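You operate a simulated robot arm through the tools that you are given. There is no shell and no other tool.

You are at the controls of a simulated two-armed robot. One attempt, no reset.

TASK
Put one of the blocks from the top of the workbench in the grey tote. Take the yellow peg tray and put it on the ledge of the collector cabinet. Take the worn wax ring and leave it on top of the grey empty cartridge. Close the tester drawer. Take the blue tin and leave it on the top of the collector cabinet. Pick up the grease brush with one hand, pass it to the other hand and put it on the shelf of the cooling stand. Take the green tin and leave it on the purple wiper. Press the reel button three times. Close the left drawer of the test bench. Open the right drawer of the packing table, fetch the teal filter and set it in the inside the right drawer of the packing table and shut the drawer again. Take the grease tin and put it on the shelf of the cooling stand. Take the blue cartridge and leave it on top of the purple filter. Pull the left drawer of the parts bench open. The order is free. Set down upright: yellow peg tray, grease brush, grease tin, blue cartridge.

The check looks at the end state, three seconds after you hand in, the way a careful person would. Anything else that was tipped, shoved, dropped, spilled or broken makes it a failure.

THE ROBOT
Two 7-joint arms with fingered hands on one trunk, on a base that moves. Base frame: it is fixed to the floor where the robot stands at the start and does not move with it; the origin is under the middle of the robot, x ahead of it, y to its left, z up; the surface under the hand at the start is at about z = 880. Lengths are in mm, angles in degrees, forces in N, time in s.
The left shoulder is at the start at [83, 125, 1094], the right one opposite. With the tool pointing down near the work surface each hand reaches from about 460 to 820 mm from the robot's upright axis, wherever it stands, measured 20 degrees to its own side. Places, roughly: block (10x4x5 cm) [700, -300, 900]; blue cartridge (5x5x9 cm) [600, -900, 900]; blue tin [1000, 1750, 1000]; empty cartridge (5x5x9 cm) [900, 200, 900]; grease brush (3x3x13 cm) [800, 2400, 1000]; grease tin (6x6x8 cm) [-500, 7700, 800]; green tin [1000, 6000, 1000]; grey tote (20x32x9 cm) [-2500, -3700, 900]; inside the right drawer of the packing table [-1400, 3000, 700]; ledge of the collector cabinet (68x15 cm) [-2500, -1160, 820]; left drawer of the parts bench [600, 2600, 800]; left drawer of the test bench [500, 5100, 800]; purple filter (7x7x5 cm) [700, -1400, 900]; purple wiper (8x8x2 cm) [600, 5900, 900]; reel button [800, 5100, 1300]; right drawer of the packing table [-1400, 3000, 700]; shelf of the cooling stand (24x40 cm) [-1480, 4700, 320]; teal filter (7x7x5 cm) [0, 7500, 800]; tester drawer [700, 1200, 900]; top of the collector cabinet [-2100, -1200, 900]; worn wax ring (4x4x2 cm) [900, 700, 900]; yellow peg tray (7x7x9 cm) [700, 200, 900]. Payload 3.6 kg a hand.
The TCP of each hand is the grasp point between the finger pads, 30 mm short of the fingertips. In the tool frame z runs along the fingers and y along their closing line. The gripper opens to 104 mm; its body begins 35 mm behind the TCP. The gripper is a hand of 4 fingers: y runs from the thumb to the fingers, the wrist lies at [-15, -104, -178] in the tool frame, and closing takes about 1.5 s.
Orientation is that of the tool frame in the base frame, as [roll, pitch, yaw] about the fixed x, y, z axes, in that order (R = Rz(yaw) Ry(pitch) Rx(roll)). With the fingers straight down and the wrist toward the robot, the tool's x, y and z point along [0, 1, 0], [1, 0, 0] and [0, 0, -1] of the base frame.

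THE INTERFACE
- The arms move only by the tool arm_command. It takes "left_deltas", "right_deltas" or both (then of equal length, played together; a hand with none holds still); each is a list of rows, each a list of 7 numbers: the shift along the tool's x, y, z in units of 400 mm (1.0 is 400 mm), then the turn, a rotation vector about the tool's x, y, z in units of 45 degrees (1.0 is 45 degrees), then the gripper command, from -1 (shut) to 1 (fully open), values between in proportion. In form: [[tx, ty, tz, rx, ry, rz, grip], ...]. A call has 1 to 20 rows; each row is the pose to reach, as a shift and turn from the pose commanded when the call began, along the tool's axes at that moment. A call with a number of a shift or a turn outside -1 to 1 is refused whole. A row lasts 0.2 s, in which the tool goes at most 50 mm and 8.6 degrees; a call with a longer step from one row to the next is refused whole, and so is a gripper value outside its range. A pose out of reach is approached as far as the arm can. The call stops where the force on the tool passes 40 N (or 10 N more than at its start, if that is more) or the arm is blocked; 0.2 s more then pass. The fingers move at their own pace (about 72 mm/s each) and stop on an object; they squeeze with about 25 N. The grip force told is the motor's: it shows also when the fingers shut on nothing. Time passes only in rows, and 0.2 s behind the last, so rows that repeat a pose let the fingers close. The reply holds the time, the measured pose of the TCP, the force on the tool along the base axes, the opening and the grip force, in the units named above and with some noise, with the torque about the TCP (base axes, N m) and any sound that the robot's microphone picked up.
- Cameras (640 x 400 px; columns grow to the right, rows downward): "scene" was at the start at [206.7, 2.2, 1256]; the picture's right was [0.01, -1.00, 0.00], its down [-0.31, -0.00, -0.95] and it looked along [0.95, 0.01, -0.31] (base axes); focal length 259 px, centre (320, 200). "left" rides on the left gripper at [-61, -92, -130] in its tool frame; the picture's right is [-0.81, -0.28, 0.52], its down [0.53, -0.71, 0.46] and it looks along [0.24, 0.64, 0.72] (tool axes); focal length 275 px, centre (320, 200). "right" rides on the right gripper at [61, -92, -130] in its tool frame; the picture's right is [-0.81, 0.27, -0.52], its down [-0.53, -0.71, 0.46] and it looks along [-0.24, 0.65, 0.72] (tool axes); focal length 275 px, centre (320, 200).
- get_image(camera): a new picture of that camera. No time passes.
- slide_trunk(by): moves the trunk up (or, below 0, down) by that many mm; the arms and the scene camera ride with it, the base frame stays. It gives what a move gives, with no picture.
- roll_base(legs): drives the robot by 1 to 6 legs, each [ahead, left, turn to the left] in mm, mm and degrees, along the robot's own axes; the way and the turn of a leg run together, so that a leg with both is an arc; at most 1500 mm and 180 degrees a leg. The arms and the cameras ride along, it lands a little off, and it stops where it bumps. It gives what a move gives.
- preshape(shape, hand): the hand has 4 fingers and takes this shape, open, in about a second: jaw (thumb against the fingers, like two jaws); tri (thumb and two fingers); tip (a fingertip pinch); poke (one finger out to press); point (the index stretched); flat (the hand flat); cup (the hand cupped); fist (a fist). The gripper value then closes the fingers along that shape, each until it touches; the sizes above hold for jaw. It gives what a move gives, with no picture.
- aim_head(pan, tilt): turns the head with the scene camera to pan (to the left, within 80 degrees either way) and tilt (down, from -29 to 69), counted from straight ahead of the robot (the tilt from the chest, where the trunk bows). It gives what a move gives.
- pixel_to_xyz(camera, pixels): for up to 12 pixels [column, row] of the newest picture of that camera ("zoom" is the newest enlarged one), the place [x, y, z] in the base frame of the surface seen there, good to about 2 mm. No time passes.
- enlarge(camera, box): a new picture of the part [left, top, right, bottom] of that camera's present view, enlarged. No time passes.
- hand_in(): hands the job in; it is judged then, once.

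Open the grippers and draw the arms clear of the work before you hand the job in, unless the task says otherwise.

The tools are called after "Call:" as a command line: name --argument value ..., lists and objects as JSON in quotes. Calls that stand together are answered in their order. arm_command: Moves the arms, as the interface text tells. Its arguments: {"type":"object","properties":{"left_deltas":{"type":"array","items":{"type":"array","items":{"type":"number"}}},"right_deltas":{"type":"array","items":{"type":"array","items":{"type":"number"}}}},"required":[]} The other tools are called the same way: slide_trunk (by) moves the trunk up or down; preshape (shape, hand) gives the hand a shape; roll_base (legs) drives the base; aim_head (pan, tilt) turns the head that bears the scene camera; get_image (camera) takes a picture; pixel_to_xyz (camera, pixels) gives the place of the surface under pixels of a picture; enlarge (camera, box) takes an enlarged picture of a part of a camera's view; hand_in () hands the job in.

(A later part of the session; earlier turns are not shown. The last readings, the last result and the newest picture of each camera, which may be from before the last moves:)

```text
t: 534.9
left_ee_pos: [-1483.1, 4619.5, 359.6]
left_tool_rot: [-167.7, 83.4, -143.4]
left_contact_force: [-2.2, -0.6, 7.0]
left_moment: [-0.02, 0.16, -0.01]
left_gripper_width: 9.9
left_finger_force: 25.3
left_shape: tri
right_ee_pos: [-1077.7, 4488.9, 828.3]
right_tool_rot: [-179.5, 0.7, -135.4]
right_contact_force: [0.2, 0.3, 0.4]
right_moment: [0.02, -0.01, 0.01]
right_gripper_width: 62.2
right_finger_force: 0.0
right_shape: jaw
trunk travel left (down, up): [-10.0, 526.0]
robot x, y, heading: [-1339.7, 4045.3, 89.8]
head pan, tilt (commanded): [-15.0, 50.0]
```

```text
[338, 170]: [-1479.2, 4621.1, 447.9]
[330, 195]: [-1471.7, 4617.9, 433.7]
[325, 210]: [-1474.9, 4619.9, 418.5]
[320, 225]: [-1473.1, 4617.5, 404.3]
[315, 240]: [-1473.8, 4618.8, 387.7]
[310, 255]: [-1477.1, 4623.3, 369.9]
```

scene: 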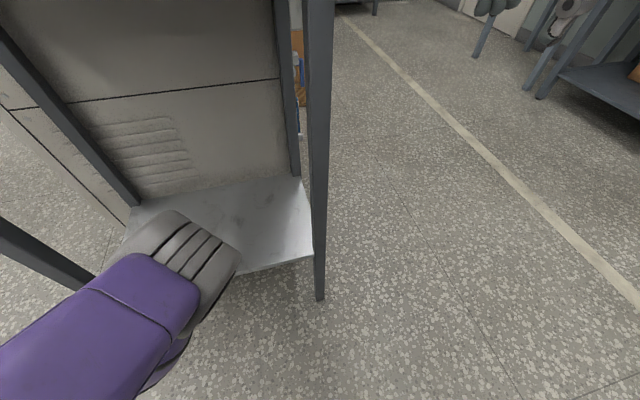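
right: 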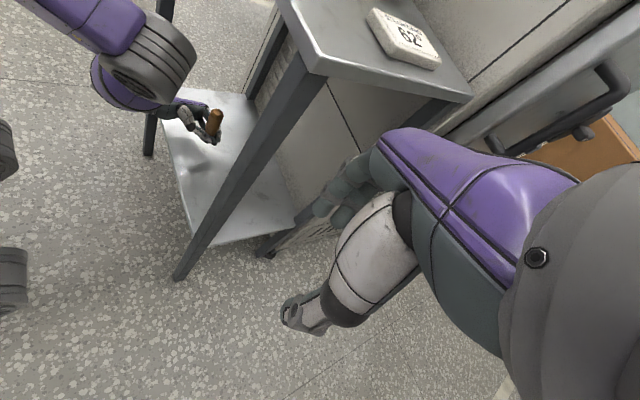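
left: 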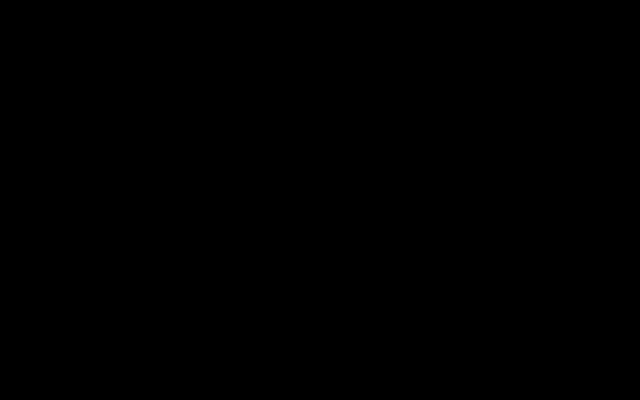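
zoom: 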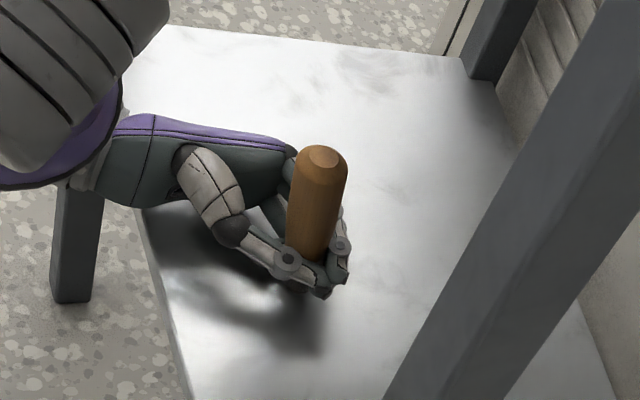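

To judge the tilt properly I sample the brush's centre line again at its new image position.

Call:
pixel_to_xyz --camera "zoom" --pixels '[[324, 157], [320, 180], [317, 200], [314, 220], [311, 240], [308, 255], [292, 200], [342, 200], [290, 225], [333, 235]]'

```text
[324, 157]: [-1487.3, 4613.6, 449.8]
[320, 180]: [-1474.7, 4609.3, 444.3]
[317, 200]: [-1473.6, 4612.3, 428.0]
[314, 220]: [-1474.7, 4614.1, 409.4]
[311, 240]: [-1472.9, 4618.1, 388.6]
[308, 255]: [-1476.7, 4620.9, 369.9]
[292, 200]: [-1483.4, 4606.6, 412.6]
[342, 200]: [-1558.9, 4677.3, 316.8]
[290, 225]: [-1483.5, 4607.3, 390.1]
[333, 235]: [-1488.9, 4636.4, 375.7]
```

The correction seems to have overshot in another direction. I revert to the previous hand orientation (lifting 3 mm) and examine again with a tighter zoom.

Call:
arm_command --left_deltas '[[-0.008, 0, -0.001, 0, 0, 0, -1], [-0.008, 0, -0.001, -0.003, 0.037, 0.016, -1], [-0.008, 0, -0.001, -0.006, 0.075, 0.033, -1], [-0.008, 0, -0.001, -0.006, 0.075, 0.033, -1]]'

Call:
enlarge --camera "right" --box '[180, 95, 240, 155]'

```text
t: 535.9
left_ee_pos: [-1483.1, 4618.9, 361.2]
left_tool_rot: [179.8, 80.0, -155.9]
left_contact_force: [-0.8, 0.3, 0.0]
left_moment: [0.03, 0.0, -0.02]
left_gripper_width: 10.0
left_finger_force: 25.1
left_shape: tri
right_ee_pos: [-1077.6, 4488.8, 828.7]
right_tool_rot: [-179.5, 0.7, -135.4]
right_contact_force: [-0.7, 0.2, -0.1]
right_moment: [-0.02, 0.02, -0.01]
right_gripper_width: 62.2
right_finger_force: 0.1
right_shape: jaw
trunk travel left (down, up): [-10.0, 526.0]
robot x, y, heading: [-1339.7, 4041.6, 90.2]
head pan, tilt (commanded): [-15.0, 50.0]
```

```text
6.67 times, centred on (210, 125) of right
```

zoom: 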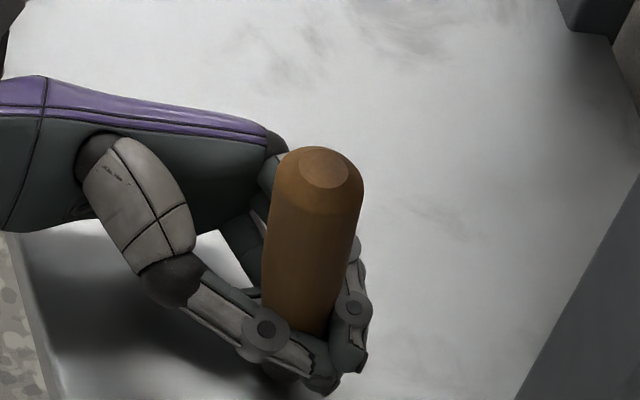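

I sample the centre line of the brush in this zoom.

Call:
pixel_to_xyz --camera "zoom" --pixels '[[325, 170], [318, 205], [315, 230], [311, 260], [307, 285], [303, 305], [275, 215], [355, 235], [268, 260], [347, 290]]'

```text
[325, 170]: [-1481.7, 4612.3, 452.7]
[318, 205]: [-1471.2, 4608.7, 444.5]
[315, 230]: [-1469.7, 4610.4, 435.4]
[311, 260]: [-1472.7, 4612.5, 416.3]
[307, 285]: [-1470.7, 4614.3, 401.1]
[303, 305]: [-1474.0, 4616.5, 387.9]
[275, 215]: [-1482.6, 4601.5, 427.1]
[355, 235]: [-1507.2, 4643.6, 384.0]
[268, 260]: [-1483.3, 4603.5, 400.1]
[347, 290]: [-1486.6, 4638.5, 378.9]
```

The brush leans about 8° toward the robot. I lift 6 mm clear of the shelf, rotate the hand to bring it upright, and measure again.

Call:
arm_command --left_deltas '[[-0.015, 0, -0.003, 0, 0, 0, -1], [-0.015, 0, -0.003, 0.017, 0.013, -0.095, -1], [-0.015, 0, -0.003, 0.034, 0.026, -0.19, -1], [-0.015, 0, -0.003, 0.034, 0.026, -0.19, -1]]'

Call:
enlarge --camera "right" --box '[180, 95, 240, 155]'

```text
t: 536.9
left_ee_pos: [-1483.7, 4619.7, 367.0]
left_tool_rot: [-141.6, 75.7, -118.2]
left_contact_force: [-1.0, 0.7, 0.3]
left_moment: [-0.04, -0.01, 0.02]
left_gripper_width: 10.0
left_finger_force: 25.1
left_shape: tri
right_ee_pos: [-1077.4, 4489.7, 829.0]
right_tool_rot: [-179.5, 0.7, -135.4]
right_contact_force: [0.1, 1.1, -0.4]
right_moment: [0.02, 0.04, -0.01]
right_gripper_width: 62.3
right_finger_force: 0.0
right_shape: jaw
trunk travel left (down, up): [-10.0, 526.0]
robot x, y, heading: [-1335.4, 4049.0, 90.1]
head pan, tilt (commanded): [-15.0, 50.0]
```

```text
6.67 times, centred on (210, 125) of right
```

zoom: 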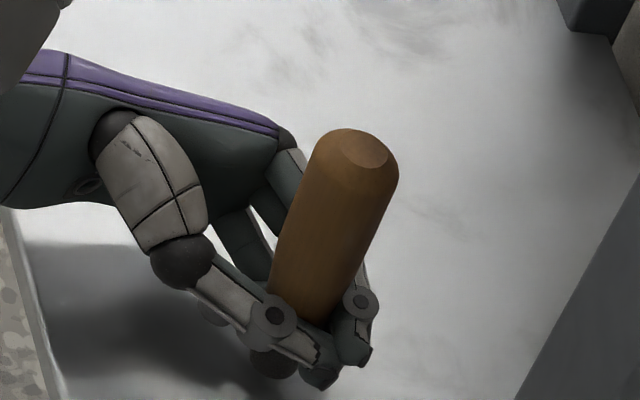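

I measure the new centre line.

Call:
pixel_to_xyz --camera "zoom" --pixels '[[365, 152], [348, 190], [340, 210], [330, 235], [320, 260], [311, 285], [305, 300]]'

```text
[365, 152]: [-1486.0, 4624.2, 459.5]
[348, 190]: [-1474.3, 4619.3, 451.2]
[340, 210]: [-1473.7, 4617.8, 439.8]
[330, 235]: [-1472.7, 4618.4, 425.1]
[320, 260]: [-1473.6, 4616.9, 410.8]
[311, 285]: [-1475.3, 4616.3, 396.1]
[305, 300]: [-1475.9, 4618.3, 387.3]
```

The brush is now vertical within about 1°. I lower it 7 mm, then in 1 mm steps to contact.

Call:
arm_command --left_deltas '[[0.0085, 0.0013, 0.0017, 0, 0, 0, -1], [0.017, 0.0027, 0.0034, 0, 0, 0, -1], [0.0194, 0.0031, 0.0039, 0, 0, 0, -1], [0.0218, 0.0034, 0.0044, 0, 0, 0, -1], [0.0218, 0.0034, 0.0044, 0, 0, 0, -1]]'

```text
t: 538.0
left_ee_pos: [-1482.4, 4620.5, 358.6]
left_tool_rot: [-142.0, 75.9, -118.5]
left_contact_force: [-1.4, -0.1, 4.5]
left_moment: [0.02, 0.06, 0.02]
left_gripper_width: 9.6
left_finger_force: 24.3
left_shape: tri
right_ee_pos: [-1078.2, 4488.2, 829.4]
right_tool_rot: [-179.5, 0.7, -135.4]
right_contact_force: [-0.3, -0.2, -0.2]
right_moment: [0.03, -0.03, 0.04]
right_gripper_width: 62.0
right_finger_force: 0.1
right_shape: jaw
trunk travel left (down, up): [-10.0, 526.0]
robot x, y, heading: [-1337.1, 4047.7, 90.0]
head pan, tilt (commanded): [-15.0, 50.0]
```

Contact at 4.5 N. I verify the verticality once more before releasing.

Call:
enlarge --camera "right" --box '[180, 95, 240, 155]'

Call:
pixel_to_xyz --camera "zoom" --pixels '[[362, 165], [346, 200], [338, 220], [328, 245], [318, 270], [309, 295], [303, 310]]'

```text
6.67 times, centred on (210, 125) of right
```

zoom: 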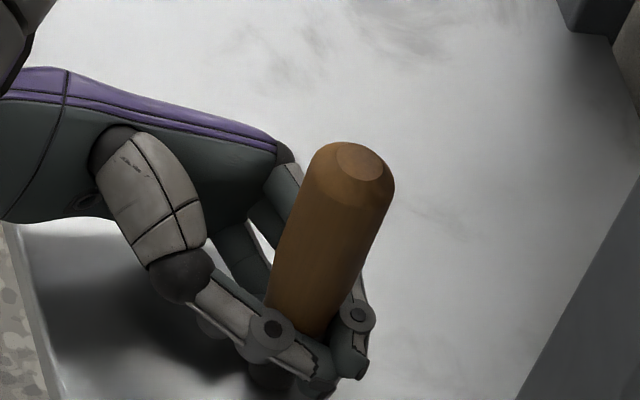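

```text
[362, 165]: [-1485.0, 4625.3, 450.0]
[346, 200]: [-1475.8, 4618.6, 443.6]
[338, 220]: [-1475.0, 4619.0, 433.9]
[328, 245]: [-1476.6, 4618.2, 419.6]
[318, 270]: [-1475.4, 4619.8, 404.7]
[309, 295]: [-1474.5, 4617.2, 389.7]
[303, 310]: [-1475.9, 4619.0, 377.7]
```

It is vertical (all samples at x≈−1475, y≈4619). I open the left hand gently.

Call:
arm_command --left_deltas '[[0, 0, 0, 0, 0, 0, -0.9], [0, 0, 0, 0, 0, 0, -0.75], [0, 0, 0, 0, 0, 0, -0.6], [0, 0, 0, 0, 0, 0, -0.4], [0, 0, 0, 0, 0, 0, -0.1], [0, 0, 0, 0, 0, 0, 0.2], [0, 0, 0, 0, 0, 0, 0.4], [0, 0, 0, 0, 0, 0, 0.4]]'

Call:
enlarge --camera "right" --box '[160, 80, 260, 180]'

```text
t: 539.9
left_ee_pos: [-1482.9, 4620.8, 358.7]
left_tool_rot: [-141.3, 75.9, -117.8]
left_contact_force: [-0.3, -0.4, 0.2]
left_moment: [0.01, 0.0, -0.03]
left_gripper_width: 72.4
left_finger_force: 0.0
left_shape: tri
right_ee_pos: [-1077.6, 4488.7, 828.8]
right_tool_rot: [-179.4, 0.7, -135.4]
right_contact_force: [0.5, 0.6, 0.2]
right_moment: [0.04, 0.0, 0.01]
right_gripper_width: 62.2
right_finger_force: 0.0
right_shape: jaw
trunk travel left (down, up): [-10.0, 526.0]
robot x, y, heading: [-1335.2, 4042.9, 89.9]
head pan, tilt (commanded): [-15.0, 50.0]
```

```text
4.00 times, centred on (210, 130) of right
```

zoom: 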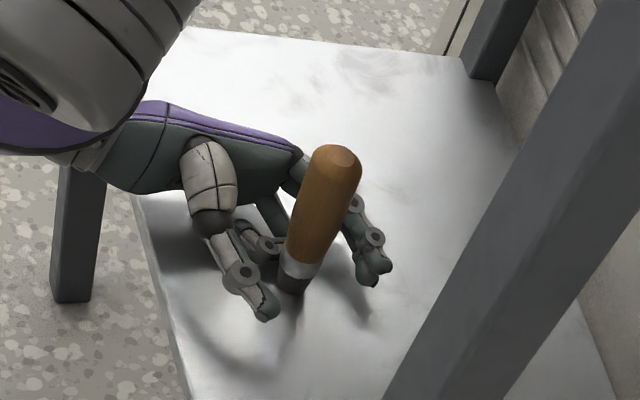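

The brush stands on its own. I withdraw the left hand straight back along its fingers in small steps.

Call:
arm_command --left_deltas '[[0, 0, -0.03, 0, 0, 0, 0.4], [0, 0, -0.07, 0, 0, 0, 0.4], [0, 0, -0.12, 0, 0, 0, 0.4], [0, 0, -0.17, 0, 0, 0, 0.4], [0, 0, -0.22, 0, 0, 0, 0.4], [0, 0, -0.26, 0, 0, 0, 0.4]]'

Call:
enlarge --camera "right" --box '[130, 60, 290, 220]'

```text
t: 541.2
left_ee_pos: [-1577.6, 4580.2, 377.0]
left_tool_rot: [-142.0, 75.9, -118.5]
left_contact_force: [0.9, -0.1, -0.5]
left_moment: [0.01, 0.07, -0.02]
left_gripper_width: 72.4
left_finger_force: 0.1
left_shape: tri
right_ee_pos: [-1076.7, 4488.5, 828.2]
right_tool_rot: [-179.5, 0.6, -135.3]
right_contact_force: [0.5, -0.1, 0.4]
right_moment: [0.03, 0.02, -0.03]
right_gripper_width: 62.2
right_finger_force: 0.1
right_shape: jaw
trunk travel left (down, up): [-10.0, 526.0]
robot x, y, heading: [-1338.2, 4045.1, 89.8]
head pan, tilt (commanded): [-15.0, 50.0]
```

```text
2.50 times, centred on (210, 140) of right
```

zoom: 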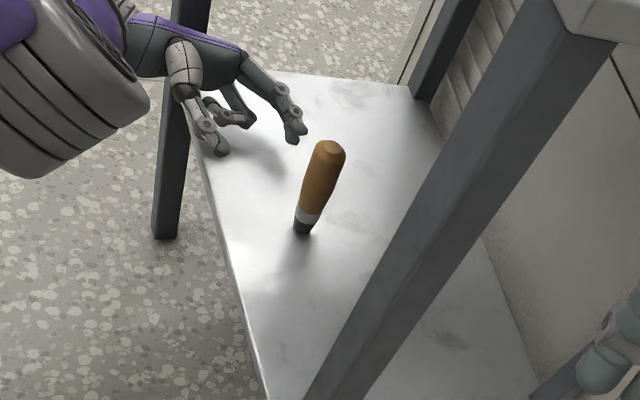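

The brush stands freely on the shelf. I back the base straight out 280 mm.

Call:
roll_base --legs '[[-280, 0, 0]]'

Call:
aim_head --pan 0 --tilt 35

Call:
get_image --camera "scene"

```text
t: 543.2
left_ee_pos: [-1579.0, 4294.0, 376.7]
left_tool_rot: [-142.0, 75.8, -118.1]
left_contact_force: [0.2, 0.2, 0.4]
left_moment: [-0.02, 0.0, 0.0]
left_gripper_width: 72.4
left_finger_force: 0.0
left_shape: tri
right_ee_pos: [-1079.6, 4203.8, 827.9]
right_tool_rot: [-179.4, 0.7, -135.2]
right_contact_force: [0.1, 0.4, 0.5]
right_moment: [0.0, -0.01, 0.01]
right_gripper_width: 62.2
right_finger_force: 0.0
right_shape: jaw
trunk travel left (down, up): [-10.0, 526.0]
robot x, y, heading: [-1337.8, 3764.1, 90.4]
head pan, tilt (commanded): [-15.0, 50.0]
```

```text
t: 544.0
left_ee_pos: [-1579.1, 4294.1, 376.7]
left_tool_rot: [-142.0, 75.8, -118.2]
left_contact_force: [-0.3, -1.2, -0.3]
left_moment: [-0.01, -0.01, -0.03]
left_gripper_width: 72.8
left_finger_force: 0.1
left_shape: tri
right_ee_pos: [-1078.7, 4204.8, 827.7]
right_tool_rot: [-179.5, 0.6, -135.1]
right_contact_force: [-0.4, 0.1, -0.7]
right_moment: [-0.02, 0.01, -0.02]
right_gripper_width: 62.1
right_finger_force: 0.1
right_shape: jaw
trunk travel left (down, up): [-10.0, 526.0]
robot x, y, heading: [-1335.7, 3763.0, 90.4]
head pan, tilt (commanded): [0.0, 35.0]
```

```text
taken
```

scene: 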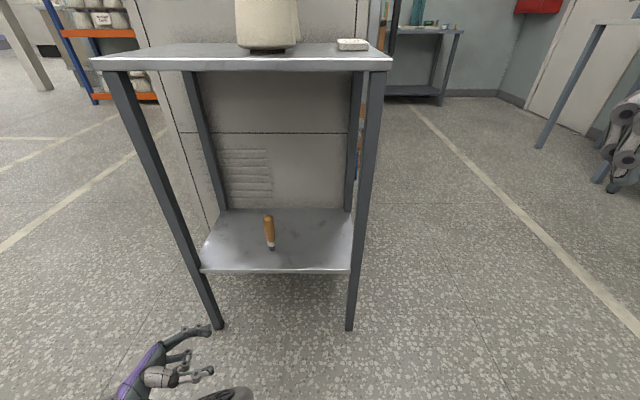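

The brush stands upright on the shelf. Next I inspect the packing table: I raise the trunk 250 mm and drive to its east side, facing it.

Call:
slide_trunk --by 250

Call:
roll_base --legs '[[0, -850, 0], [-500, 0, 0], [0, 0, 90]]'

Call:
aim_head --pan 0 --tilt 25

Call:
get_image --camera "scene"

```text
t: 546.6
left_ee_pos: [-1579.3, 4294.3, 627.7]
left_tool_rot: [-142.1, 75.9, -118.2]
left_contact_force: [-0.4, 0.6, -0.7]
left_moment: [-0.03, 0.0, -0.02]
left_gripper_width: 72.6
left_finger_force: 0.1
left_shape: tri
right_ee_pos: [-1079.7, 4194.3, 1090.2]
right_tool_rot: [179.2, 2.2, -135.2]
right_contact_force: [-0.9, -0.2, -0.3]
right_moment: [0.01, 0.02, 0.01]
right_gripper_width: 62.0
right_finger_force: 0.1
right_shape: jaw
trunk travel left (down, up): [-260.0, 276.0]
robot x, y, heading: [-1339.0, 3764.6, 90.4]
head pan, tilt (commanded): [0.0, 35.0]
```

```text
t: 560.7
left_ee_pos: [-1036.6, 3013.3, 628.2]
left_tool_rot: [-142.0, 75.9, -27.8]
left_contact_force: [0.4, 0.1, 0.0]
left_moment: [0.02, -0.01, -0.02]
left_gripper_width: 72.7
left_finger_force: 0.2
left_shape: tri
right_ee_pos: [-940.4, 3512.5, 1089.2]
right_tool_rot: [179.2, 2.0, -44.8]
right_contact_force: [-0.4, 0.5, -0.2]
right_moment: [0.01, 0.02, 0.0]
right_gripper_width: 62.4
right_finger_force: 0.1
right_shape: jaw
trunk travel left (down, up): [-260.0, 276.0]
robot x, y, heading: [-502.3, 3257.7, -179.5]
head pan, tilt (commanded): [0.0, 35.0]
```

```text
t: 561.4
left_ee_pos: [-1035.3, 3013.0, 627.2]
left_tool_rot: [-142.2, 75.8, -28.0]
left_contact_force: [0.3, 0.0, -0.2]
left_moment: [0.01, -0.01, -0.05]
left_gripper_width: 72.7
left_finger_force: 0.0
left_shape: tri
right_ee_pos: [-939.5, 3514.0, 1090.3]
right_tool_rot: [179.2, 2.2, -44.9]
right_contact_force: [0.8, -0.3, -0.1]
right_moment: [0.02, -0.01, -0.01]
right_gripper_width: 62.4
right_finger_force: 0.1
right_shape: jaw
trunk travel left (down, up): [-260.0, 276.0]
robot x, y, heading: [-503.9, 3259.0, -179.7]
head pan, tilt (commanded): [0.0, 25.0]
```

```text
taken
```

scene: 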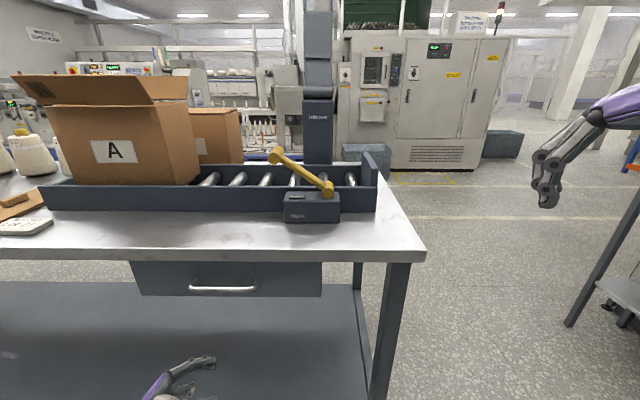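

The packing table faces me; the right drawer is at (225,278), handle at (222,289). I measure it.

Call:
pixel_to_xyz --camera "scene" --pixels '[[222, 289], [192, 289], [254, 288], [222, 275], [140, 280], [320, 280], [225, 294], [225, 250], [400, 262], [330, 195], [280, 160], [315, 215]]'

Call:
enlarge --camera "scene" --box '[120, 140, 400, 315]'

```text
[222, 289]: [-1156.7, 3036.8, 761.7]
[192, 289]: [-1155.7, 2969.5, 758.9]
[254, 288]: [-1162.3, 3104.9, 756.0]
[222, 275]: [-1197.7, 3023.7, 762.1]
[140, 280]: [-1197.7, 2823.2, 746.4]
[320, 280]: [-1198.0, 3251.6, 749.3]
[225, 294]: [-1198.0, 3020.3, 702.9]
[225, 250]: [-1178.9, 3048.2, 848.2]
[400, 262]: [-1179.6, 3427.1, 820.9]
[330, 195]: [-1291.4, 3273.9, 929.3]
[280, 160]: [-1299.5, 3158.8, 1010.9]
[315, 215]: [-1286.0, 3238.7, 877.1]
```

```text
2.29 times, centred on (260, 228) of scene
```

zoom: 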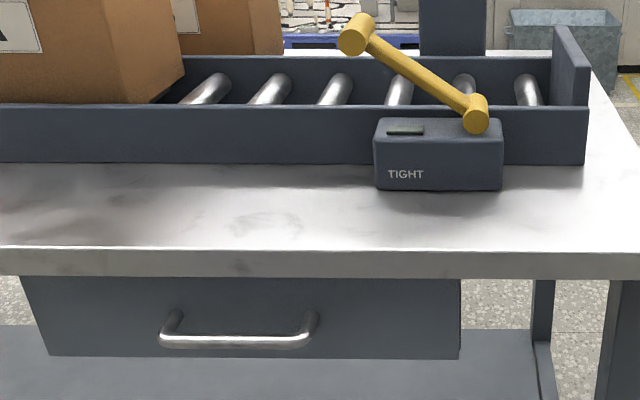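

The handle bar is at x≈−1160, y 2965–3105, z≈759 with the front at x=−1198. I bring both arms to suitable poses before repeating the drawer-pull recipe.

Call:
arm_command --left_deltas '[[-0.047, -0.044, -0.054, 0, 0, 0, 0.4], [-0.093, -0.0875, -0.108, 0, 0, 0, 0.4], [-0.14, -0.131, -0.162, 0, 0, 0, 0.4], [-0.187, -0.175, -0.216, 0, 0, 0, 0.4], [-0.233, -0.219, -0.27, 0, 0, 0, 0.4], [-0.28, -0.2625, -0.324, 0, 0, 0, 0.4], [-0.28, -0.2625, -0.324, 0, 0, 0, 0.4]]' --right_deltas '[[0.025, 0.042, 0, 0, 0, 0.17, 0], [0.05, 0.085, -0.01, 0, 0, 0.33, 0], [0.075, 0.127, -0.01, 0, 0, 0.5, 0], [0.1, 0.17, -0.02, 0, 0, 0.67, 0], [0.125, 0.21, -0.02, 0, 0, 0.83, 0], [0.1485, 0.2545, -0.025, 0, 0, 1.0, 0], [0.1485, 0.2545, -0.025, 0, 0, 1.0, 0]]'

Call:
roll_base --legs '[[0, 344, -0.3]]'

Call:
get_image --camera "scene"

```text
t: 563.0
left_ee_pos: [-916.6, 2952.7, 779.1]
left_tool_rot: [-141.9, 75.9, -27.8]
left_contact_force: [0.2, 1.0, -0.9]
left_moment: [-0.01, -0.02, 0.04]
left_gripper_width: 72.1
left_finger_force: 0.1
left_shape: tri
right_ee_pos: [-971.3, 3401.0, 1099.4]
right_tool_rot: [177.9, 0.8, -89.9]
right_contact_force: [0.0, 0.1, 0.6]
right_moment: [0.02, 0.0, 0.03]
right_gripper_width: 52.5
right_finger_force: 0.0
right_shape: jaw
trunk travel left (down, up): [-260.0, 276.0]
robot x, y, heading: [-505.3, 3258.9, -179.2]
head pan, tilt (commanded): [0.0, 25.0]
```

```text
t: 566.6
left_ee_pos: [-913.6, 2610.4, 778.4]
left_tool_rot: [-141.9, 75.8, -28.0]
left_contact_force: [-0.5, -0.8, -0.2]
left_moment: [-0.01, 0.01, -0.01]
left_gripper_width: 72.6
left_finger_force: 0.0
left_shape: tri
right_ee_pos: [-966.3, 3059.3, 1100.1]
right_tool_rot: [177.9, 0.9, -90.0]
right_contact_force: [0.5, -0.2, -0.3]
right_moment: [0.0, -0.01, -0.02]
right_gripper_width: 52.6
right_finger_force: 0.2
right_shape: jaw
trunk travel left (down, up): [-260.0, 276.0]
robot x, y, heading: [-500.9, 2918.0, -179.3]
head pan, tilt (commanded): [0.0, 25.0]
```

```text
taken
```

scene: 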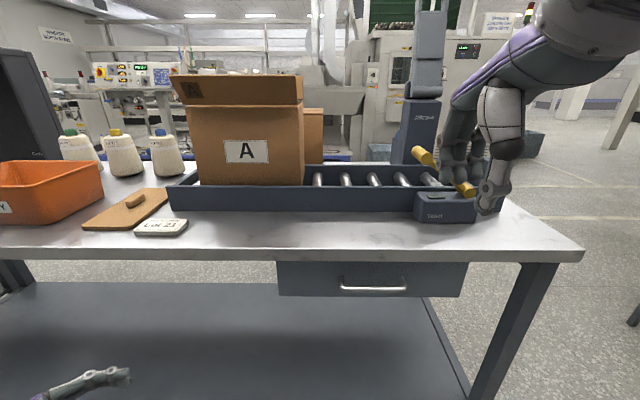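

I lower the trunk fully and then tilt the right hand forward 45° at the pre-grasp position.

Call:
slide_trunk --by -255

Call:
get_image --camera "scene"

```text
t: 569.2
left_ee_pos: [-913.4, 2611.2, 521.7]
left_tool_rot: [-141.9, 75.9, -27.9]
left_contact_force: [0.0, 0.6, -0.4]
left_moment: [0.0, 0.02, 0.02]
left_gripper_width: 72.6
left_finger_force: 0.0
left_shape: tri
right_ee_pos: [-967.1, 3060.9, 845.2]
right_tool_rot: [178.0, 0.8, -89.9]
right_contact_force: [-0.3, 0.2, 0.0]
right_moment: [0.0, -0.02, 0.02]
right_gripper_width: 52.3
right_finger_force: 0.1
right_shape: jaw
trunk travel left (down, up): [-5.0, 531.0]
robot x, y, heading: [-501.7, 2914.5, -179.4]
head pan, tilt (commanded): [0.0, 25.0]
```

```text
taken
```

scene: 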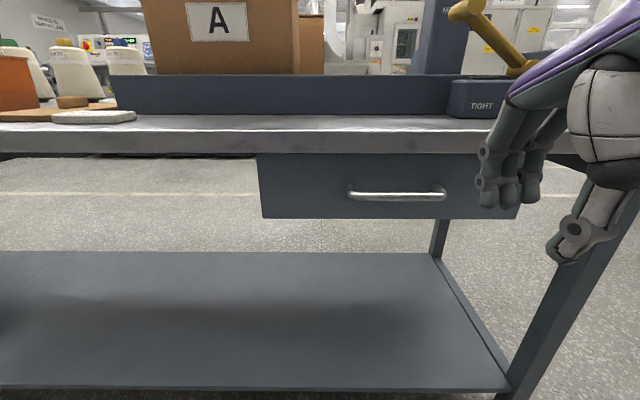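

I re-measure the bar from this lower viewpoint.

Call:
pixel_to_xyz --camera "scene" --pixels '[[395, 197], [370, 198], [425, 197], [349, 192], [443, 192], [395, 180], [320, 200], [395, 140]]'

```text
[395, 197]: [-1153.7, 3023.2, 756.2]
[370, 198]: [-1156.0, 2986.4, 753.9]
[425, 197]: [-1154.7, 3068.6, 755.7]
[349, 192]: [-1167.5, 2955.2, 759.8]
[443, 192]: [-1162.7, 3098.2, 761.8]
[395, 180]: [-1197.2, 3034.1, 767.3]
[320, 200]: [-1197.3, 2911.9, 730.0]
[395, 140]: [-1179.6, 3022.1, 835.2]
```

The bar axis is near (−1160, 3030, 758). I move the right hand to the pre-grasp with 45° tilt.

Call:
arm_command --right_deltas '[[0.013, 0.058, 0.016, -0.16, 0, 0, -0.1], [0.026, 0.116, 0.032, -0.32, 0, 0, -0.1], [0.039, 0.174, 0.048, -0.49, 0, 0, -0.1], [0.052, 0.231, 0.065, -0.65, 0, 0, -0.1], [0.065, 0.289, 0.081, -0.81, 0, 0, -0.1], [0.0775, 0.347, 0.097, -0.96, 0, 0, -0.1], [0.0775, 0.347, 0.097, -0.96, 0, 0, -0.1]]'

Call:
get_image --camera "right"

Call:
get_image --camera "scene"

```text
t: 570.8
left_ee_pos: [-913.6, 2610.8, 523.5]
left_tool_rot: [-141.8, 75.9, -27.8]
left_contact_force: [-0.2, 0.2, -0.1]
left_moment: [0.0, 0.01, -0.01]
left_gripper_width: 72.5
left_finger_force: 0.0
left_shape: tri
right_ee_pos: [-1106.5, 3028.5, 809.4]
right_tool_rot: [134.6, 0.8, -90.0]
right_contact_force: [0.2, -0.1, -0.9]
right_moment: [0.01, 0.04, 0.0]
right_gripper_width: 47.3
right_finger_force: 0.1
right_shape: jaw
trunk travel left (down, up): [-5.0, 531.0]
robot x, y, heading: [-500.9, 2915.9, -179.3]
head pan, tilt (commanded): [0.0, 25.0]
```

```text
taken
```

right: 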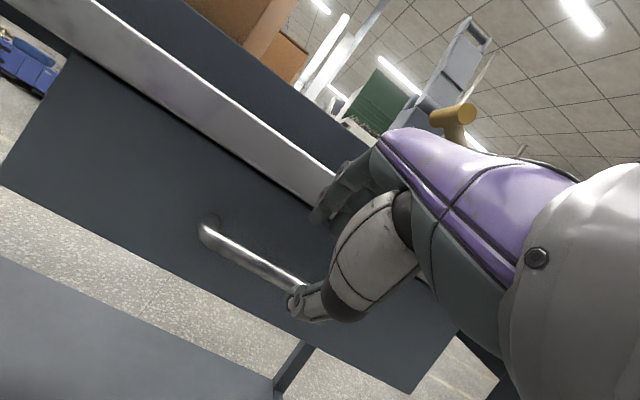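

```text
taken
```

scene: 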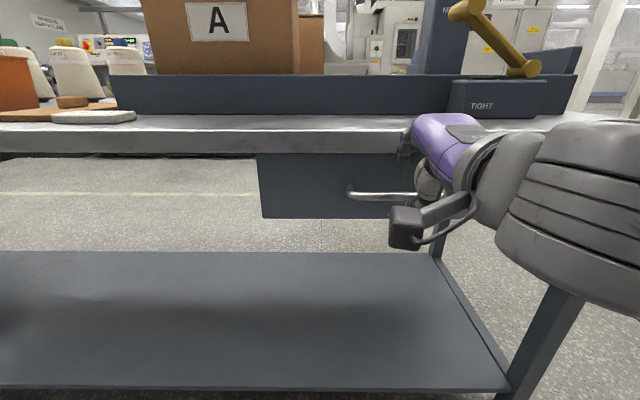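

Exactly reached. The bar lies 74 mm ahead along the fingers; I advance 56 mm with a slight shift so the bar sits inside the hand.

Call:
arm_command --right_deltas '[[0, -0.005, 0.04, 0, 0, 0, -0.25], [0, -0.01, 0.08, 0, 0, 0, -0.25], [0, -0.01, 0.115, 0, 0, 0, -0.25], [0, -0.01, 0.14, 0, 0, 0, -0.25], [0, -0.01, 0.14, 0, 0, 0, -0.25]]'

Call:
get_image --camera "right"

```text
t: 572.0
left_ee_pos: [-914.1, 2610.7, 523.3]
left_tool_rot: [-141.9, 75.8, -28.0]
left_contact_force: [0.1, 0.8, -0.7]
left_moment: [-0.04, 0.0, 0.0]
left_gripper_width: 72.3
left_finger_force: 0.1
left_shape: tri
right_ee_pos: [-1144.9, 3029.8, 767.9]
right_tool_rot: [134.7, 0.8, -90.0]
right_contact_force: [0.3, 0.1, -0.2]
right_moment: [0.01, 0.0, 0.02]
right_gripper_width: 39.3
right_finger_force: 0.1
right_shape: jaw
trunk travel left (down, up): [-5.0, 531.0]
robot x, y, heading: [-498.7, 2915.4, -179.4]
head pan, tilt (commanded): [0.0, 25.0]
```

```text
taken
```

right: 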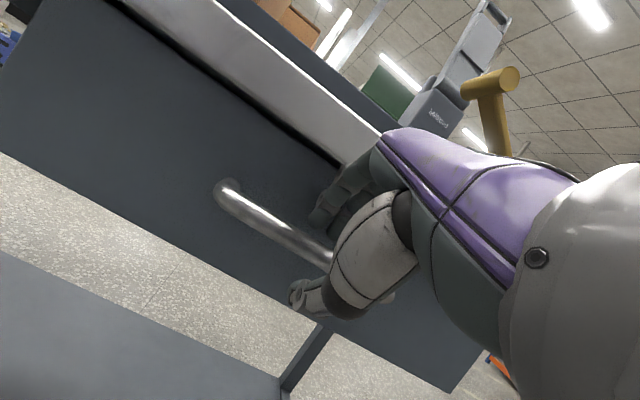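

The bar runs between fingers and thumb. I close the hand on it.

Call:
arm_command --right_deltas '[[0, 0, 0, 0, 0, 0, -0.7], [0, 0, 0, 0, 0, 0, -1], [0, 0, 0, 0, 0, 0, -1], [0, 0, 0, 0, 0, 0, -1], [0, 0, 0, 0, 0, 0, -1]]'

Call:
roll_base --legs '[[-60, 0, 0]]'

Call:
get_image --camera "right"

Call:
pixel_to_xyz --camera "right" --pixels '[[240, 205], [270, 225], [150, 150], [120, 110], [300, 240]]'

```text
t: 573.2
left_ee_pos: [-913.5, 2612.3, 522.4]
left_tool_rot: [-141.4, 75.9, -27.4]
left_contact_force: [-0.3, 0.0, 0.2]
left_moment: [0.03, 0.03, 0.0]
left_gripper_width: 72.6
left_finger_force: 0.2
left_shape: tri
right_ee_pos: [-1144.8, 3029.7, 769.6]
right_tool_rot: [134.7, 0.8, -90.0]
right_contact_force: [1.0, 0.3, 1.3]
right_moment: [0.07, 0.04, 0.0]
right_gripper_width: 10.3
right_finger_force: 24.8
right_shape: jaw
trunk travel left (down, up): [-5.0, 531.0]
robot x, y, heading: [-502.4, 2918.6, -179.5]
head pan, tilt (commanded): [0.0, 25.0]
```

```text
t: 574.2
left_ee_pos: [-853.4, 2611.6, 523.1]
left_tool_rot: [-141.9, 75.8, -27.8]
left_contact_force: [0.4, 0.3, 0.8]
left_moment: [-0.02, 0.02, 0.0]
left_gripper_width: 72.7
left_finger_force: 0.0
left_shape: tri
right_ee_pos: [-1084.0, 3028.3, 768.4]
right_tool_rot: [134.6, 0.8, -90.0]
right_contact_force: [1.4, 1.9, 1.3]
right_moment: [0.08, -0.01, 0.01]
right_gripper_width: 10.2
right_finger_force: 25.1
right_shape: jaw
trunk travel left (down, up): [-5.0, 531.0]
robot x, y, heading: [-442.9, 2915.9, -179.3]
head pan, tilt (commanded): [0.0, 25.0]
```

```text
taken
```

right: 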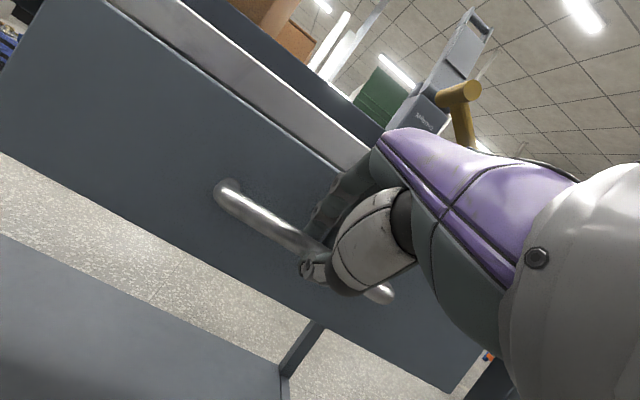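

```text
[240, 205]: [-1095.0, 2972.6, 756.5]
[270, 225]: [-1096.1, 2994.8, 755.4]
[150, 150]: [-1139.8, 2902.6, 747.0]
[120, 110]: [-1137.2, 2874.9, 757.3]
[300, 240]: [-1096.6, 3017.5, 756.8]
```

The drawer follows (front now at −1138). I pull 130 mm and then 90 mm more.

Call:
roll_base --legs '[[-130, 0, 0]]'

Call:
roll_base --legs '[[-100, 0, 0]]'

Call:
get_image --camera "right"

Call:
pixel_to_xyz --camera "right" --pixels '[[240, 205], [270, 225], [150, 150], [120, 110], [300, 240]]'

Call:
get_image --camera "scene"

```text
t: 575.5
left_ee_pos: [-722.5, 2610.9, 524.4]
left_tool_rot: [-141.7, 75.9, -27.5]
left_contact_force: [-0.4, -0.8, 0.3]
left_moment: [0.03, 0.0, 0.04]
left_gripper_width: 72.3
left_finger_force: 0.1
left_shape: tri
right_ee_pos: [-955.3, 3031.0, 768.2]
right_tool_rot: [134.6, 0.8, -89.8]
right_contact_force: [0.4, 0.4, 0.6]
right_moment: [0.1, -0.02, 0.06]
right_gripper_width: 10.1
right_finger_force: 25.2
right_shape: jaw
trunk travel left (down, up): [-5.0, 531.0]
robot x, y, heading: [-309.8, 2914.4, -179.3]
head pan, tilt (commanded): [0.0, 25.0]
```

```text
t: 576.6
left_ee_pos: [-628.0, 2611.7, 523.0]
left_tool_rot: [-141.7, 75.8, -27.7]
left_contact_force: [0.3, 0.6, 0.9]
left_moment: [-0.03, 0.03, 0.02]
left_gripper_width: 72.5
left_finger_force: 0.1
left_shape: tri
right_ee_pos: [-858.7, 3030.3, 769.2]
right_tool_rot: [134.7, 0.9, -89.9]
right_contact_force: [0.5, -5.4, -0.2]
right_moment: [0.04, 0.02, 0.18]
right_gripper_width: 9.8
right_finger_force: 24.9
right_shape: jaw
trunk travel left (down, up): [-5.0, 531.0]
robot x, y, heading: [-216.2, 2920.1, -179.4]
head pan, tilt (commanded): [0.0, 25.0]
```

```text
taken
```

right: 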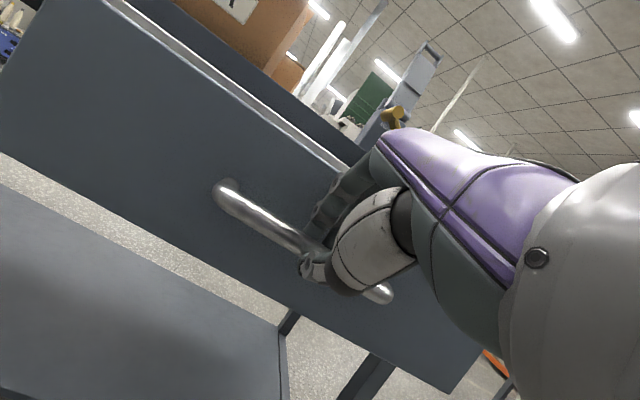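

```text
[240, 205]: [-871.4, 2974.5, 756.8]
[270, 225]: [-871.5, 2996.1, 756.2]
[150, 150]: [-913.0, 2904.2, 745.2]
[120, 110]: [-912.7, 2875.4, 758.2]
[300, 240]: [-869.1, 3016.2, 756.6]
```

```text
taken
```

scene: 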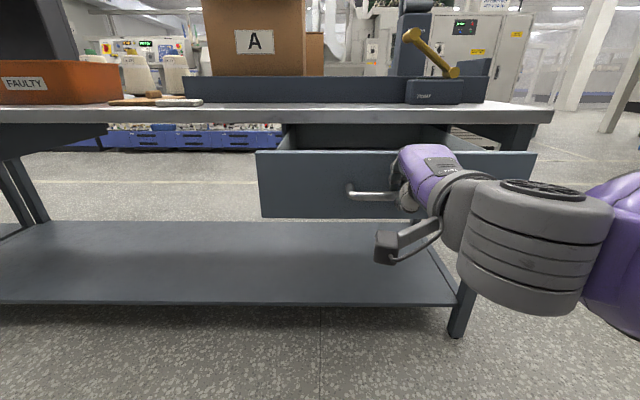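

The drawer is open 285 mm. I release the handle and retract the hand backwards-up by the arm (little room behind the robot).

Call:
arm_command --right_deltas '[[0, 0, 0, 0, 0, 0, -0.6], [0, 0, 0, 0, 0, 0, -0.1], [0, 0, 0, 0, 0, 0, 0], [0, 0, -0.06, 0, 0, 0, 0], [0, 0, -0.14, 0, 0, 0, 0], [0, 0, -0.22, 0, 0, 0, 0], [0, 0, -0.3, 0, 0, 0, 0], [0, 0, -0.3, 0, 0, 0, 0]]'

Call:
get_image --camera "scene"

```text
t: 578.4
left_ee_pos: [-626.8, 2614.4, 522.5]
left_tool_rot: [-141.8, 75.9, -27.7]
left_contact_force: [0.3, 0.7, -0.1]
left_moment: [0.01, 0.02, 0.01]
left_gripper_width: 72.7
left_finger_force: 0.2
left_shape: tri
right_ee_pos: [-773.8, 3030.9, 854.4]
right_tool_rot: [134.8, 0.9, -89.8]
right_contact_force: [-0.5, -0.6, -0.4]
right_moment: [-0.01, 0.02, 0.01]
right_gripper_width: 51.7
right_finger_force: 0.0
right_shape: jaw
trunk travel left (down, up): [-5.0, 531.0]
robot x, y, heading: [-215.1, 2917.5, -179.2]
head pan, tilt (commanded): [0.0, 25.0]
```

```text
taken
```

scene: 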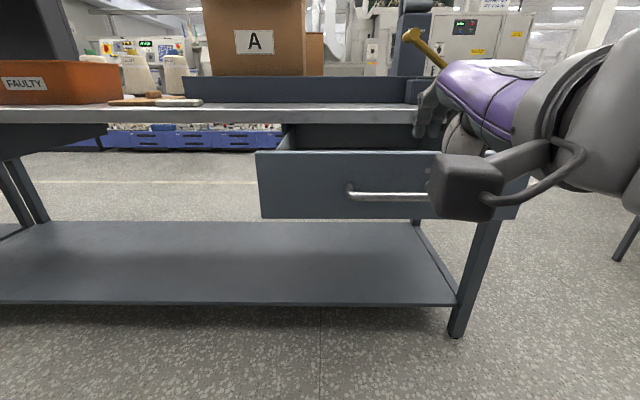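

I raise the trunk back to nominal and level the right hand; then drive north toward the test bench.

Call:
slide_trunk --by 320

Call:
arm_command --right_deltas '[[-0.02, 0.0, -0.02, 0.16, 0, 0, 0.2], [-0.04, 0.0, -0.04, 0.33, 0, 0, 0.2], [-0.06, 0.0, -0.05, 0.5, 0, 0, 0.2], [-0.08, 0.0, -0.06, 0.67, 0, 0, 0.2], [-0.1, 0.0, -0.07, 0.83, 0, 0, 0.2], [-0.12, 0.0, -0.08, 1.0, 0, 0, 0.2]]'

Call:
roll_base --legs '[[0, -500, -0.5], [0, 0, 180]]'

```text
t: 581.6
left_ee_pos: [-626.8, 2613.0, 842.8]
left_tool_rot: [-141.6, 75.8, -27.7]
left_contact_force: [-0.4, -0.2, -0.6]
left_moment: [-0.04, 0.0, -0.05]
left_gripper_width: 72.4
left_finger_force: 0.0
left_shape: tri
right_ee_pos: [-772.7, 3030.5, 1172.9]
right_tool_rot: [134.7, 0.9, -89.8]
right_contact_force: [-0.3, 0.7, -0.1]
right_moment: [0.0, 0.03, 0.0]
right_gripper_width: 51.6
right_finger_force: 0.0
right_shape: jaw
trunk travel left (down, up): [-325.0, 211.0]
robot x, y, heading: [-214.8, 2917.9, -179.3]
head pan, tilt (commanded): [0.0, 25.0]
```

```text
t: 583.0
left_ee_pos: [-627.3, 2612.7, 842.1]
left_tool_rot: [-141.4, 75.9, -27.4]
left_contact_force: [0.1, 0.0, -0.3]
left_moment: [0.03, 0.03, 0.0]
left_gripper_width: 72.7
left_finger_force: 0.1
left_shape: tri
right_ee_pos: [-749.0, 3077.6, 1196.7]
right_tool_rot: [179.8, 0.7, -89.7]
right_contact_force: [0.5, -0.6, -0.5]
right_moment: [0.01, -0.01, 0.01]
right_gripper_width: 62.3
right_finger_force: 0.1
right_shape: jaw
trunk travel left (down, up): [-325.0, 211.0]
robot x, y, heading: [-216.7, 2921.6, -179.4]
head pan, tilt (commanded): [0.0, 25.0]
```

```text
t: 595.2
left_ee_pos: [196.7, 3714.9, 842.5]
left_tool_rot: [-142.2, 75.9, 151.3]
left_contact_force: [-0.6, 0.0, -0.3]
left_moment: [0.0, -0.02, 0.02]
left_gripper_width: 72.6
left_finger_force: 0.0
left_shape: tri
right_ee_pos: [312.5, 3249.2, 1197.0]
right_tool_rot: [179.7, 0.9, 89.6]
right_contact_force: [0.1, -0.3, -0.1]
right_moment: [-0.02, -0.03, 0.01]
right_gripper_width: 62.0
right_finger_force: 0.1
right_shape: jaw
trunk travel left (down, up): [-325.0, 211.0]
robot x, y, heading: [-222.0, 3418.2, 0.0]
head pan, tilt (commanded): [0.0, 25.0]
```

The left hand is low (842) for bench work; I raise it 300 mm and set it back to the jaw shape, then drive north to the test bench.

Call:
arm_command --left_deltas '[[-0.104, -0.016, -0.021, 0, 0, 0, 0.4], [-0.208, -0.032, -0.041, 0, 0, 0, 0.4], [-0.312, -0.048, -0.062, 0, 0, 0, 0.4], [-0.416, -0.064, -0.082, 0, 0, 0, 0.4], [-0.52, -0.08, -0.103, 0, 0, 0, 0.4], [-0.624, -0.096, -0.123, 0, 0, 0, 0.4], [-0.7275, -0.112, -0.144, 0, 0, 0, 0.4]]'

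Call:
preshape --hand "left" --shape "jaw"

Call:
roll_base --legs '[[-150, 0, 0], [0, 1400, 0]]'

Call:
aim_head --pan 15 --tilt 15

Call:
get_image --camera "scene"

```text
t: 596.8
left_ee_pos: [195.7, 3713.6, 1142.7]
left_tool_rot: [-141.6, 75.7, 151.9]
left_contact_force: [-0.4, -0.6, 0.1]
left_moment: [-0.02, 0.02, -0.01]
left_gripper_width: 72.3
left_finger_force: 0.2
left_shape: tri
right_ee_pos: [313.6, 3249.1, 1197.5]
right_tool_rot: [179.7, 0.8, 89.7]
right_contact_force: [-0.3, -0.2, 0.4]
right_moment: [-0.03, 0.0, -0.02]
right_gripper_width: 62.3
right_finger_force: 0.1
right_shape: jaw
trunk travel left (down, up): [-325.0, 211.0]
robot x, y, heading: [-218.8, 3409.8, 0.2]
head pan, tilt (commanded): [0.0, 25.0]
```

```text
t: 597.7
left_ee_pos: [196.0, 3714.0, 1141.0]
left_tool_rot: [-141.6, 75.8, 151.9]
left_contact_force: [0.1, -0.2, -0.5]
left_moment: [-0.03, -0.01, -0.02]
left_gripper_width: 103.9
left_finger_force: 0.1
left_shape: jaw
right_ee_pos: [314.7, 3247.9, 1196.7]
right_tool_rot: [179.7, 0.8, 89.6]
right_contact_force: [0.1, -0.7, 0.2]
right_moment: [0.0, 0.0, -0.01]
right_gripper_width: 62.0
right_finger_force: 0.1
right_shape: jaw
trunk travel left (down, up): [-325.0, 211.0]
robot x, y, heading: [-218.1, 3416.8, 0.2]
head pan, tilt (commanded): [0.0, 25.0]
```

```text
t: 611.2
left_ee_pos: [22.7, 5131.7, 1142.5]
left_tool_rot: [-141.6, 75.8, 153.0]
left_contact_force: [-0.4, 0.2, -0.3]
left_moment: [0.02, 0.03, 0.03]
left_gripper_width: 103.9
left_finger_force: 0.1
left_shape: jaw
right_ee_pos: [150.4, 4670.1, 1197.9]
right_tool_rot: [179.7, 0.8, 90.8]
right_contact_force: [0.5, -0.3, -0.6]
right_moment: [0.02, -0.02, 0.0]
right_gripper_width: 62.2
right_finger_force: 0.0
right_shape: jaw
trunk travel left (down, up): [-325.0, 211.0]
robot x, y, heading: [-383.4, 4823.8, 1.3]
head pan, tilt (commanded): [0.0, 25.0]
```

```text
t: 612.0
left_ee_pos: [22.0, 5132.5, 1142.9]
left_tool_rot: [-141.6, 75.9, 153.0]
left_contact_force: [0.0, 0.3, 1.3]
left_moment: [0.02, 0.03, -0.02]
left_gripper_width: 103.7
left_finger_force: 0.0
left_shape: jaw
right_ee_pos: [150.8, 4670.4, 1197.3]
right_tool_rot: [179.7, 0.7, 90.8]
right_contact_force: [0.1, 0.4, -0.2]
right_moment: [0.01, -0.04, 0.0]
right_gripper_width: 61.8
right_finger_force: 0.1
right_shape: jaw
trunk travel left (down, up): [-325.0, 211.0]
robot x, y, heading: [-385.0, 4823.6, 1.3]
head pan, tilt (commanded): [15.0, 15.0]
```

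```text
taken
```

scene: 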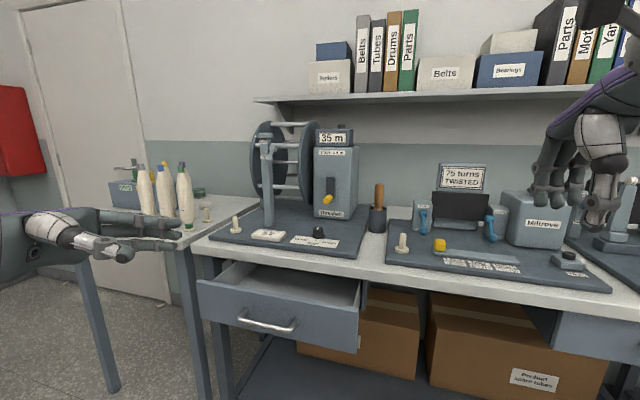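

The test bench's left drawer is open at (285,300), and the reel device is at (300,170). I zoom in to find the reel button.

Call:
enlarge --camera "scene" --box '[200, 100, 400, 260]'

Call:
pixel_to_xyz --camera "scene" --pixels '[[328, 190], [328, 200], [318, 230], [333, 138], [320, 155], [270, 322], [285, 310], [230, 300], [265, 160], [290, 150], [236, 222], [310, 170]]'

```text
2.50 times, centred on (300, 180) of scene
```

zoom: 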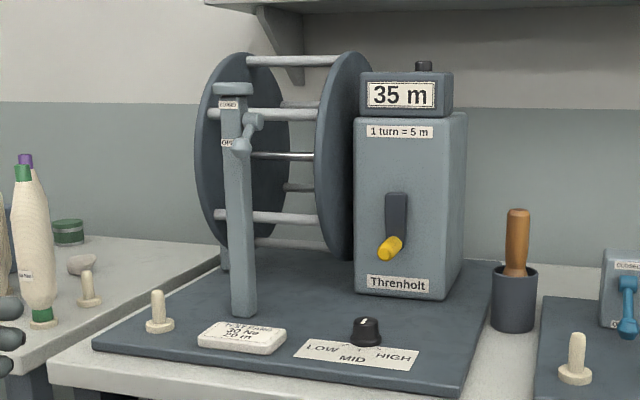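

```text
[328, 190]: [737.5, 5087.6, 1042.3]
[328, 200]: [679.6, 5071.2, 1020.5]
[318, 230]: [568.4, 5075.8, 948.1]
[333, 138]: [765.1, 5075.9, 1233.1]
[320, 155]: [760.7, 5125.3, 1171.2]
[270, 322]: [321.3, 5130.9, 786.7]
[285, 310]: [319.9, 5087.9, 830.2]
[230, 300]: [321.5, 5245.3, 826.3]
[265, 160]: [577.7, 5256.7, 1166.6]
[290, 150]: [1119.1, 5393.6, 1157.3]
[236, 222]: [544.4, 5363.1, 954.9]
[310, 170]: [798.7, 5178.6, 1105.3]
```

The reel button is the black knob on top of the counter box. First I close the drawer: I drive to about (-330,5250) in front of it and measure the handle.

Call:
roll_base --legs '[[40, 430, -1.3]]'

Call:
aim_head --pan -10 --tilt 28

Call:
get_image --camera "scene"

```text
t: 616.3
left_ee_pos: [69.2, 5554.6, 1142.1]
left_tool_rot: [-141.7, 75.9, 151.4]
left_contact_force: [0.8, -1.0, 0.1]
left_moment: [0.03, -0.03, 0.02]
left_gripper_width: 104.0
left_finger_force: 0.0
left_shape: jaw
right_ee_pos: [183.2, 5088.6, 1198.2]
right_tool_rot: [179.8, 0.8, 89.1]
right_contact_force: [-0.2, 0.4, -0.7]
right_moment: [0.0, 0.02, 0.0]
right_gripper_width: 62.2
right_finger_force: 0.1
right_shape: jaw
trunk travel left (down, up): [-325.0, 211.0]
robot x, y, heading: [-351.9, 5258.0, -0.5]
head pan, tilt (commanded): [15.0, 15.0]
```

```text
t: 617.2
left_ee_pos: [68.2, 5554.4, 1141.8]
left_tool_rot: [-141.8, 75.8, 151.2]
left_contact_force: [-0.6, -1.0, 0.0]
left_moment: [0.01, -0.03, -0.02]
left_gripper_width: 103.8
left_finger_force: 0.1
left_shape: jaw
right_ee_pos: [182.9, 5089.0, 1197.6]
right_tool_rot: [179.7, 0.8, 89.2]
right_contact_force: [0.0, 0.1, 0.6]
right_moment: [-0.03, 0.01, -0.01]
right_gripper_width: 62.0
right_finger_force: 0.0
right_shape: jaw
trunk travel left (down, up): [-325.0, 211.0]
robot x, y, heading: [-352.0, 5254.2, -0.2]
head pan, tilt (commanded): [-10.0, 28.0]
```

```text
taken
```

scene: 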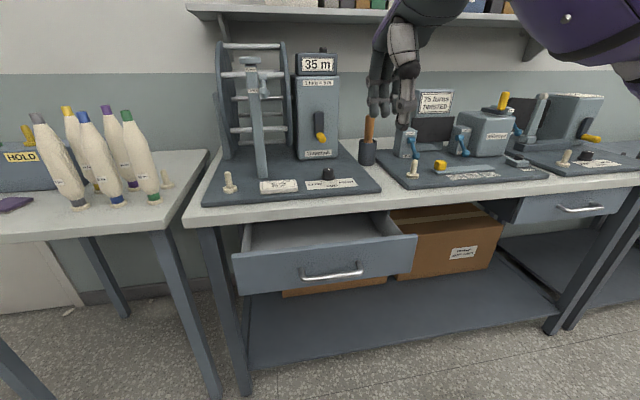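

I measure the open drawer's handle and front, the bench edge, and the button on the counter.

Call:
pixel_to_xyz --camera "scene" --pixels '[[333, 275], [315, 277], [350, 273], [333, 260], [250, 280], [405, 255], [333, 250], [280, 215], [300, 230], [340, 203], [322, 50], [322, 52]]'

Call:
enlarge --camera "scene" --box '[280, 35, 360, 95]'

Call:
pixel_to_xyz --camera "zoom" --pixels '[[350, 65], [345, 80], [340, 100], [350, 90], [300, 110], [380, 100], [320, 160], [420, 140]]'

```text
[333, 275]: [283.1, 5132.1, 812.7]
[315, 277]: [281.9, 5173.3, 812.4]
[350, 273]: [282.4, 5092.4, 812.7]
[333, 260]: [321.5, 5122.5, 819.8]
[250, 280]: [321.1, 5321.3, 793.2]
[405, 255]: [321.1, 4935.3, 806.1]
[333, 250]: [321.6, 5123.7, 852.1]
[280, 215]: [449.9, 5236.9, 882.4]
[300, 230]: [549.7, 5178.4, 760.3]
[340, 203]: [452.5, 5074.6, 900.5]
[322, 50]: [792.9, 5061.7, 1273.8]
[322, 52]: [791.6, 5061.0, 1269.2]
```

```text
6.67 times, centred on (320, 65) of scene
```

zoom: 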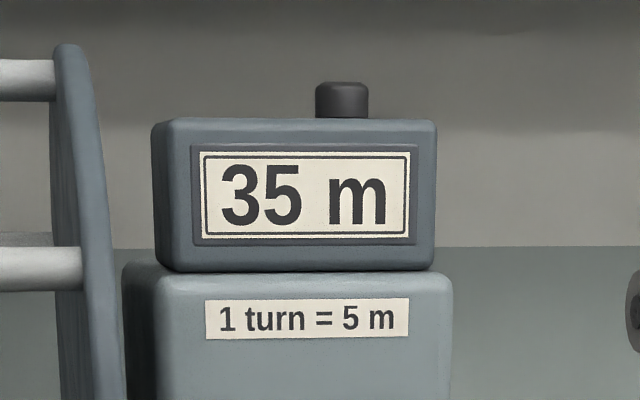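

```text
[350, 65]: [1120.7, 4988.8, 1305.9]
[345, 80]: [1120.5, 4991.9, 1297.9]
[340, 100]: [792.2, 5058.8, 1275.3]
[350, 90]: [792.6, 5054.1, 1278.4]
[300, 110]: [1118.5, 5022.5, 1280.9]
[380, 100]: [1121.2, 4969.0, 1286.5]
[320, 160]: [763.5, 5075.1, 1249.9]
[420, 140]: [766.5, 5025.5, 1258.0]
```

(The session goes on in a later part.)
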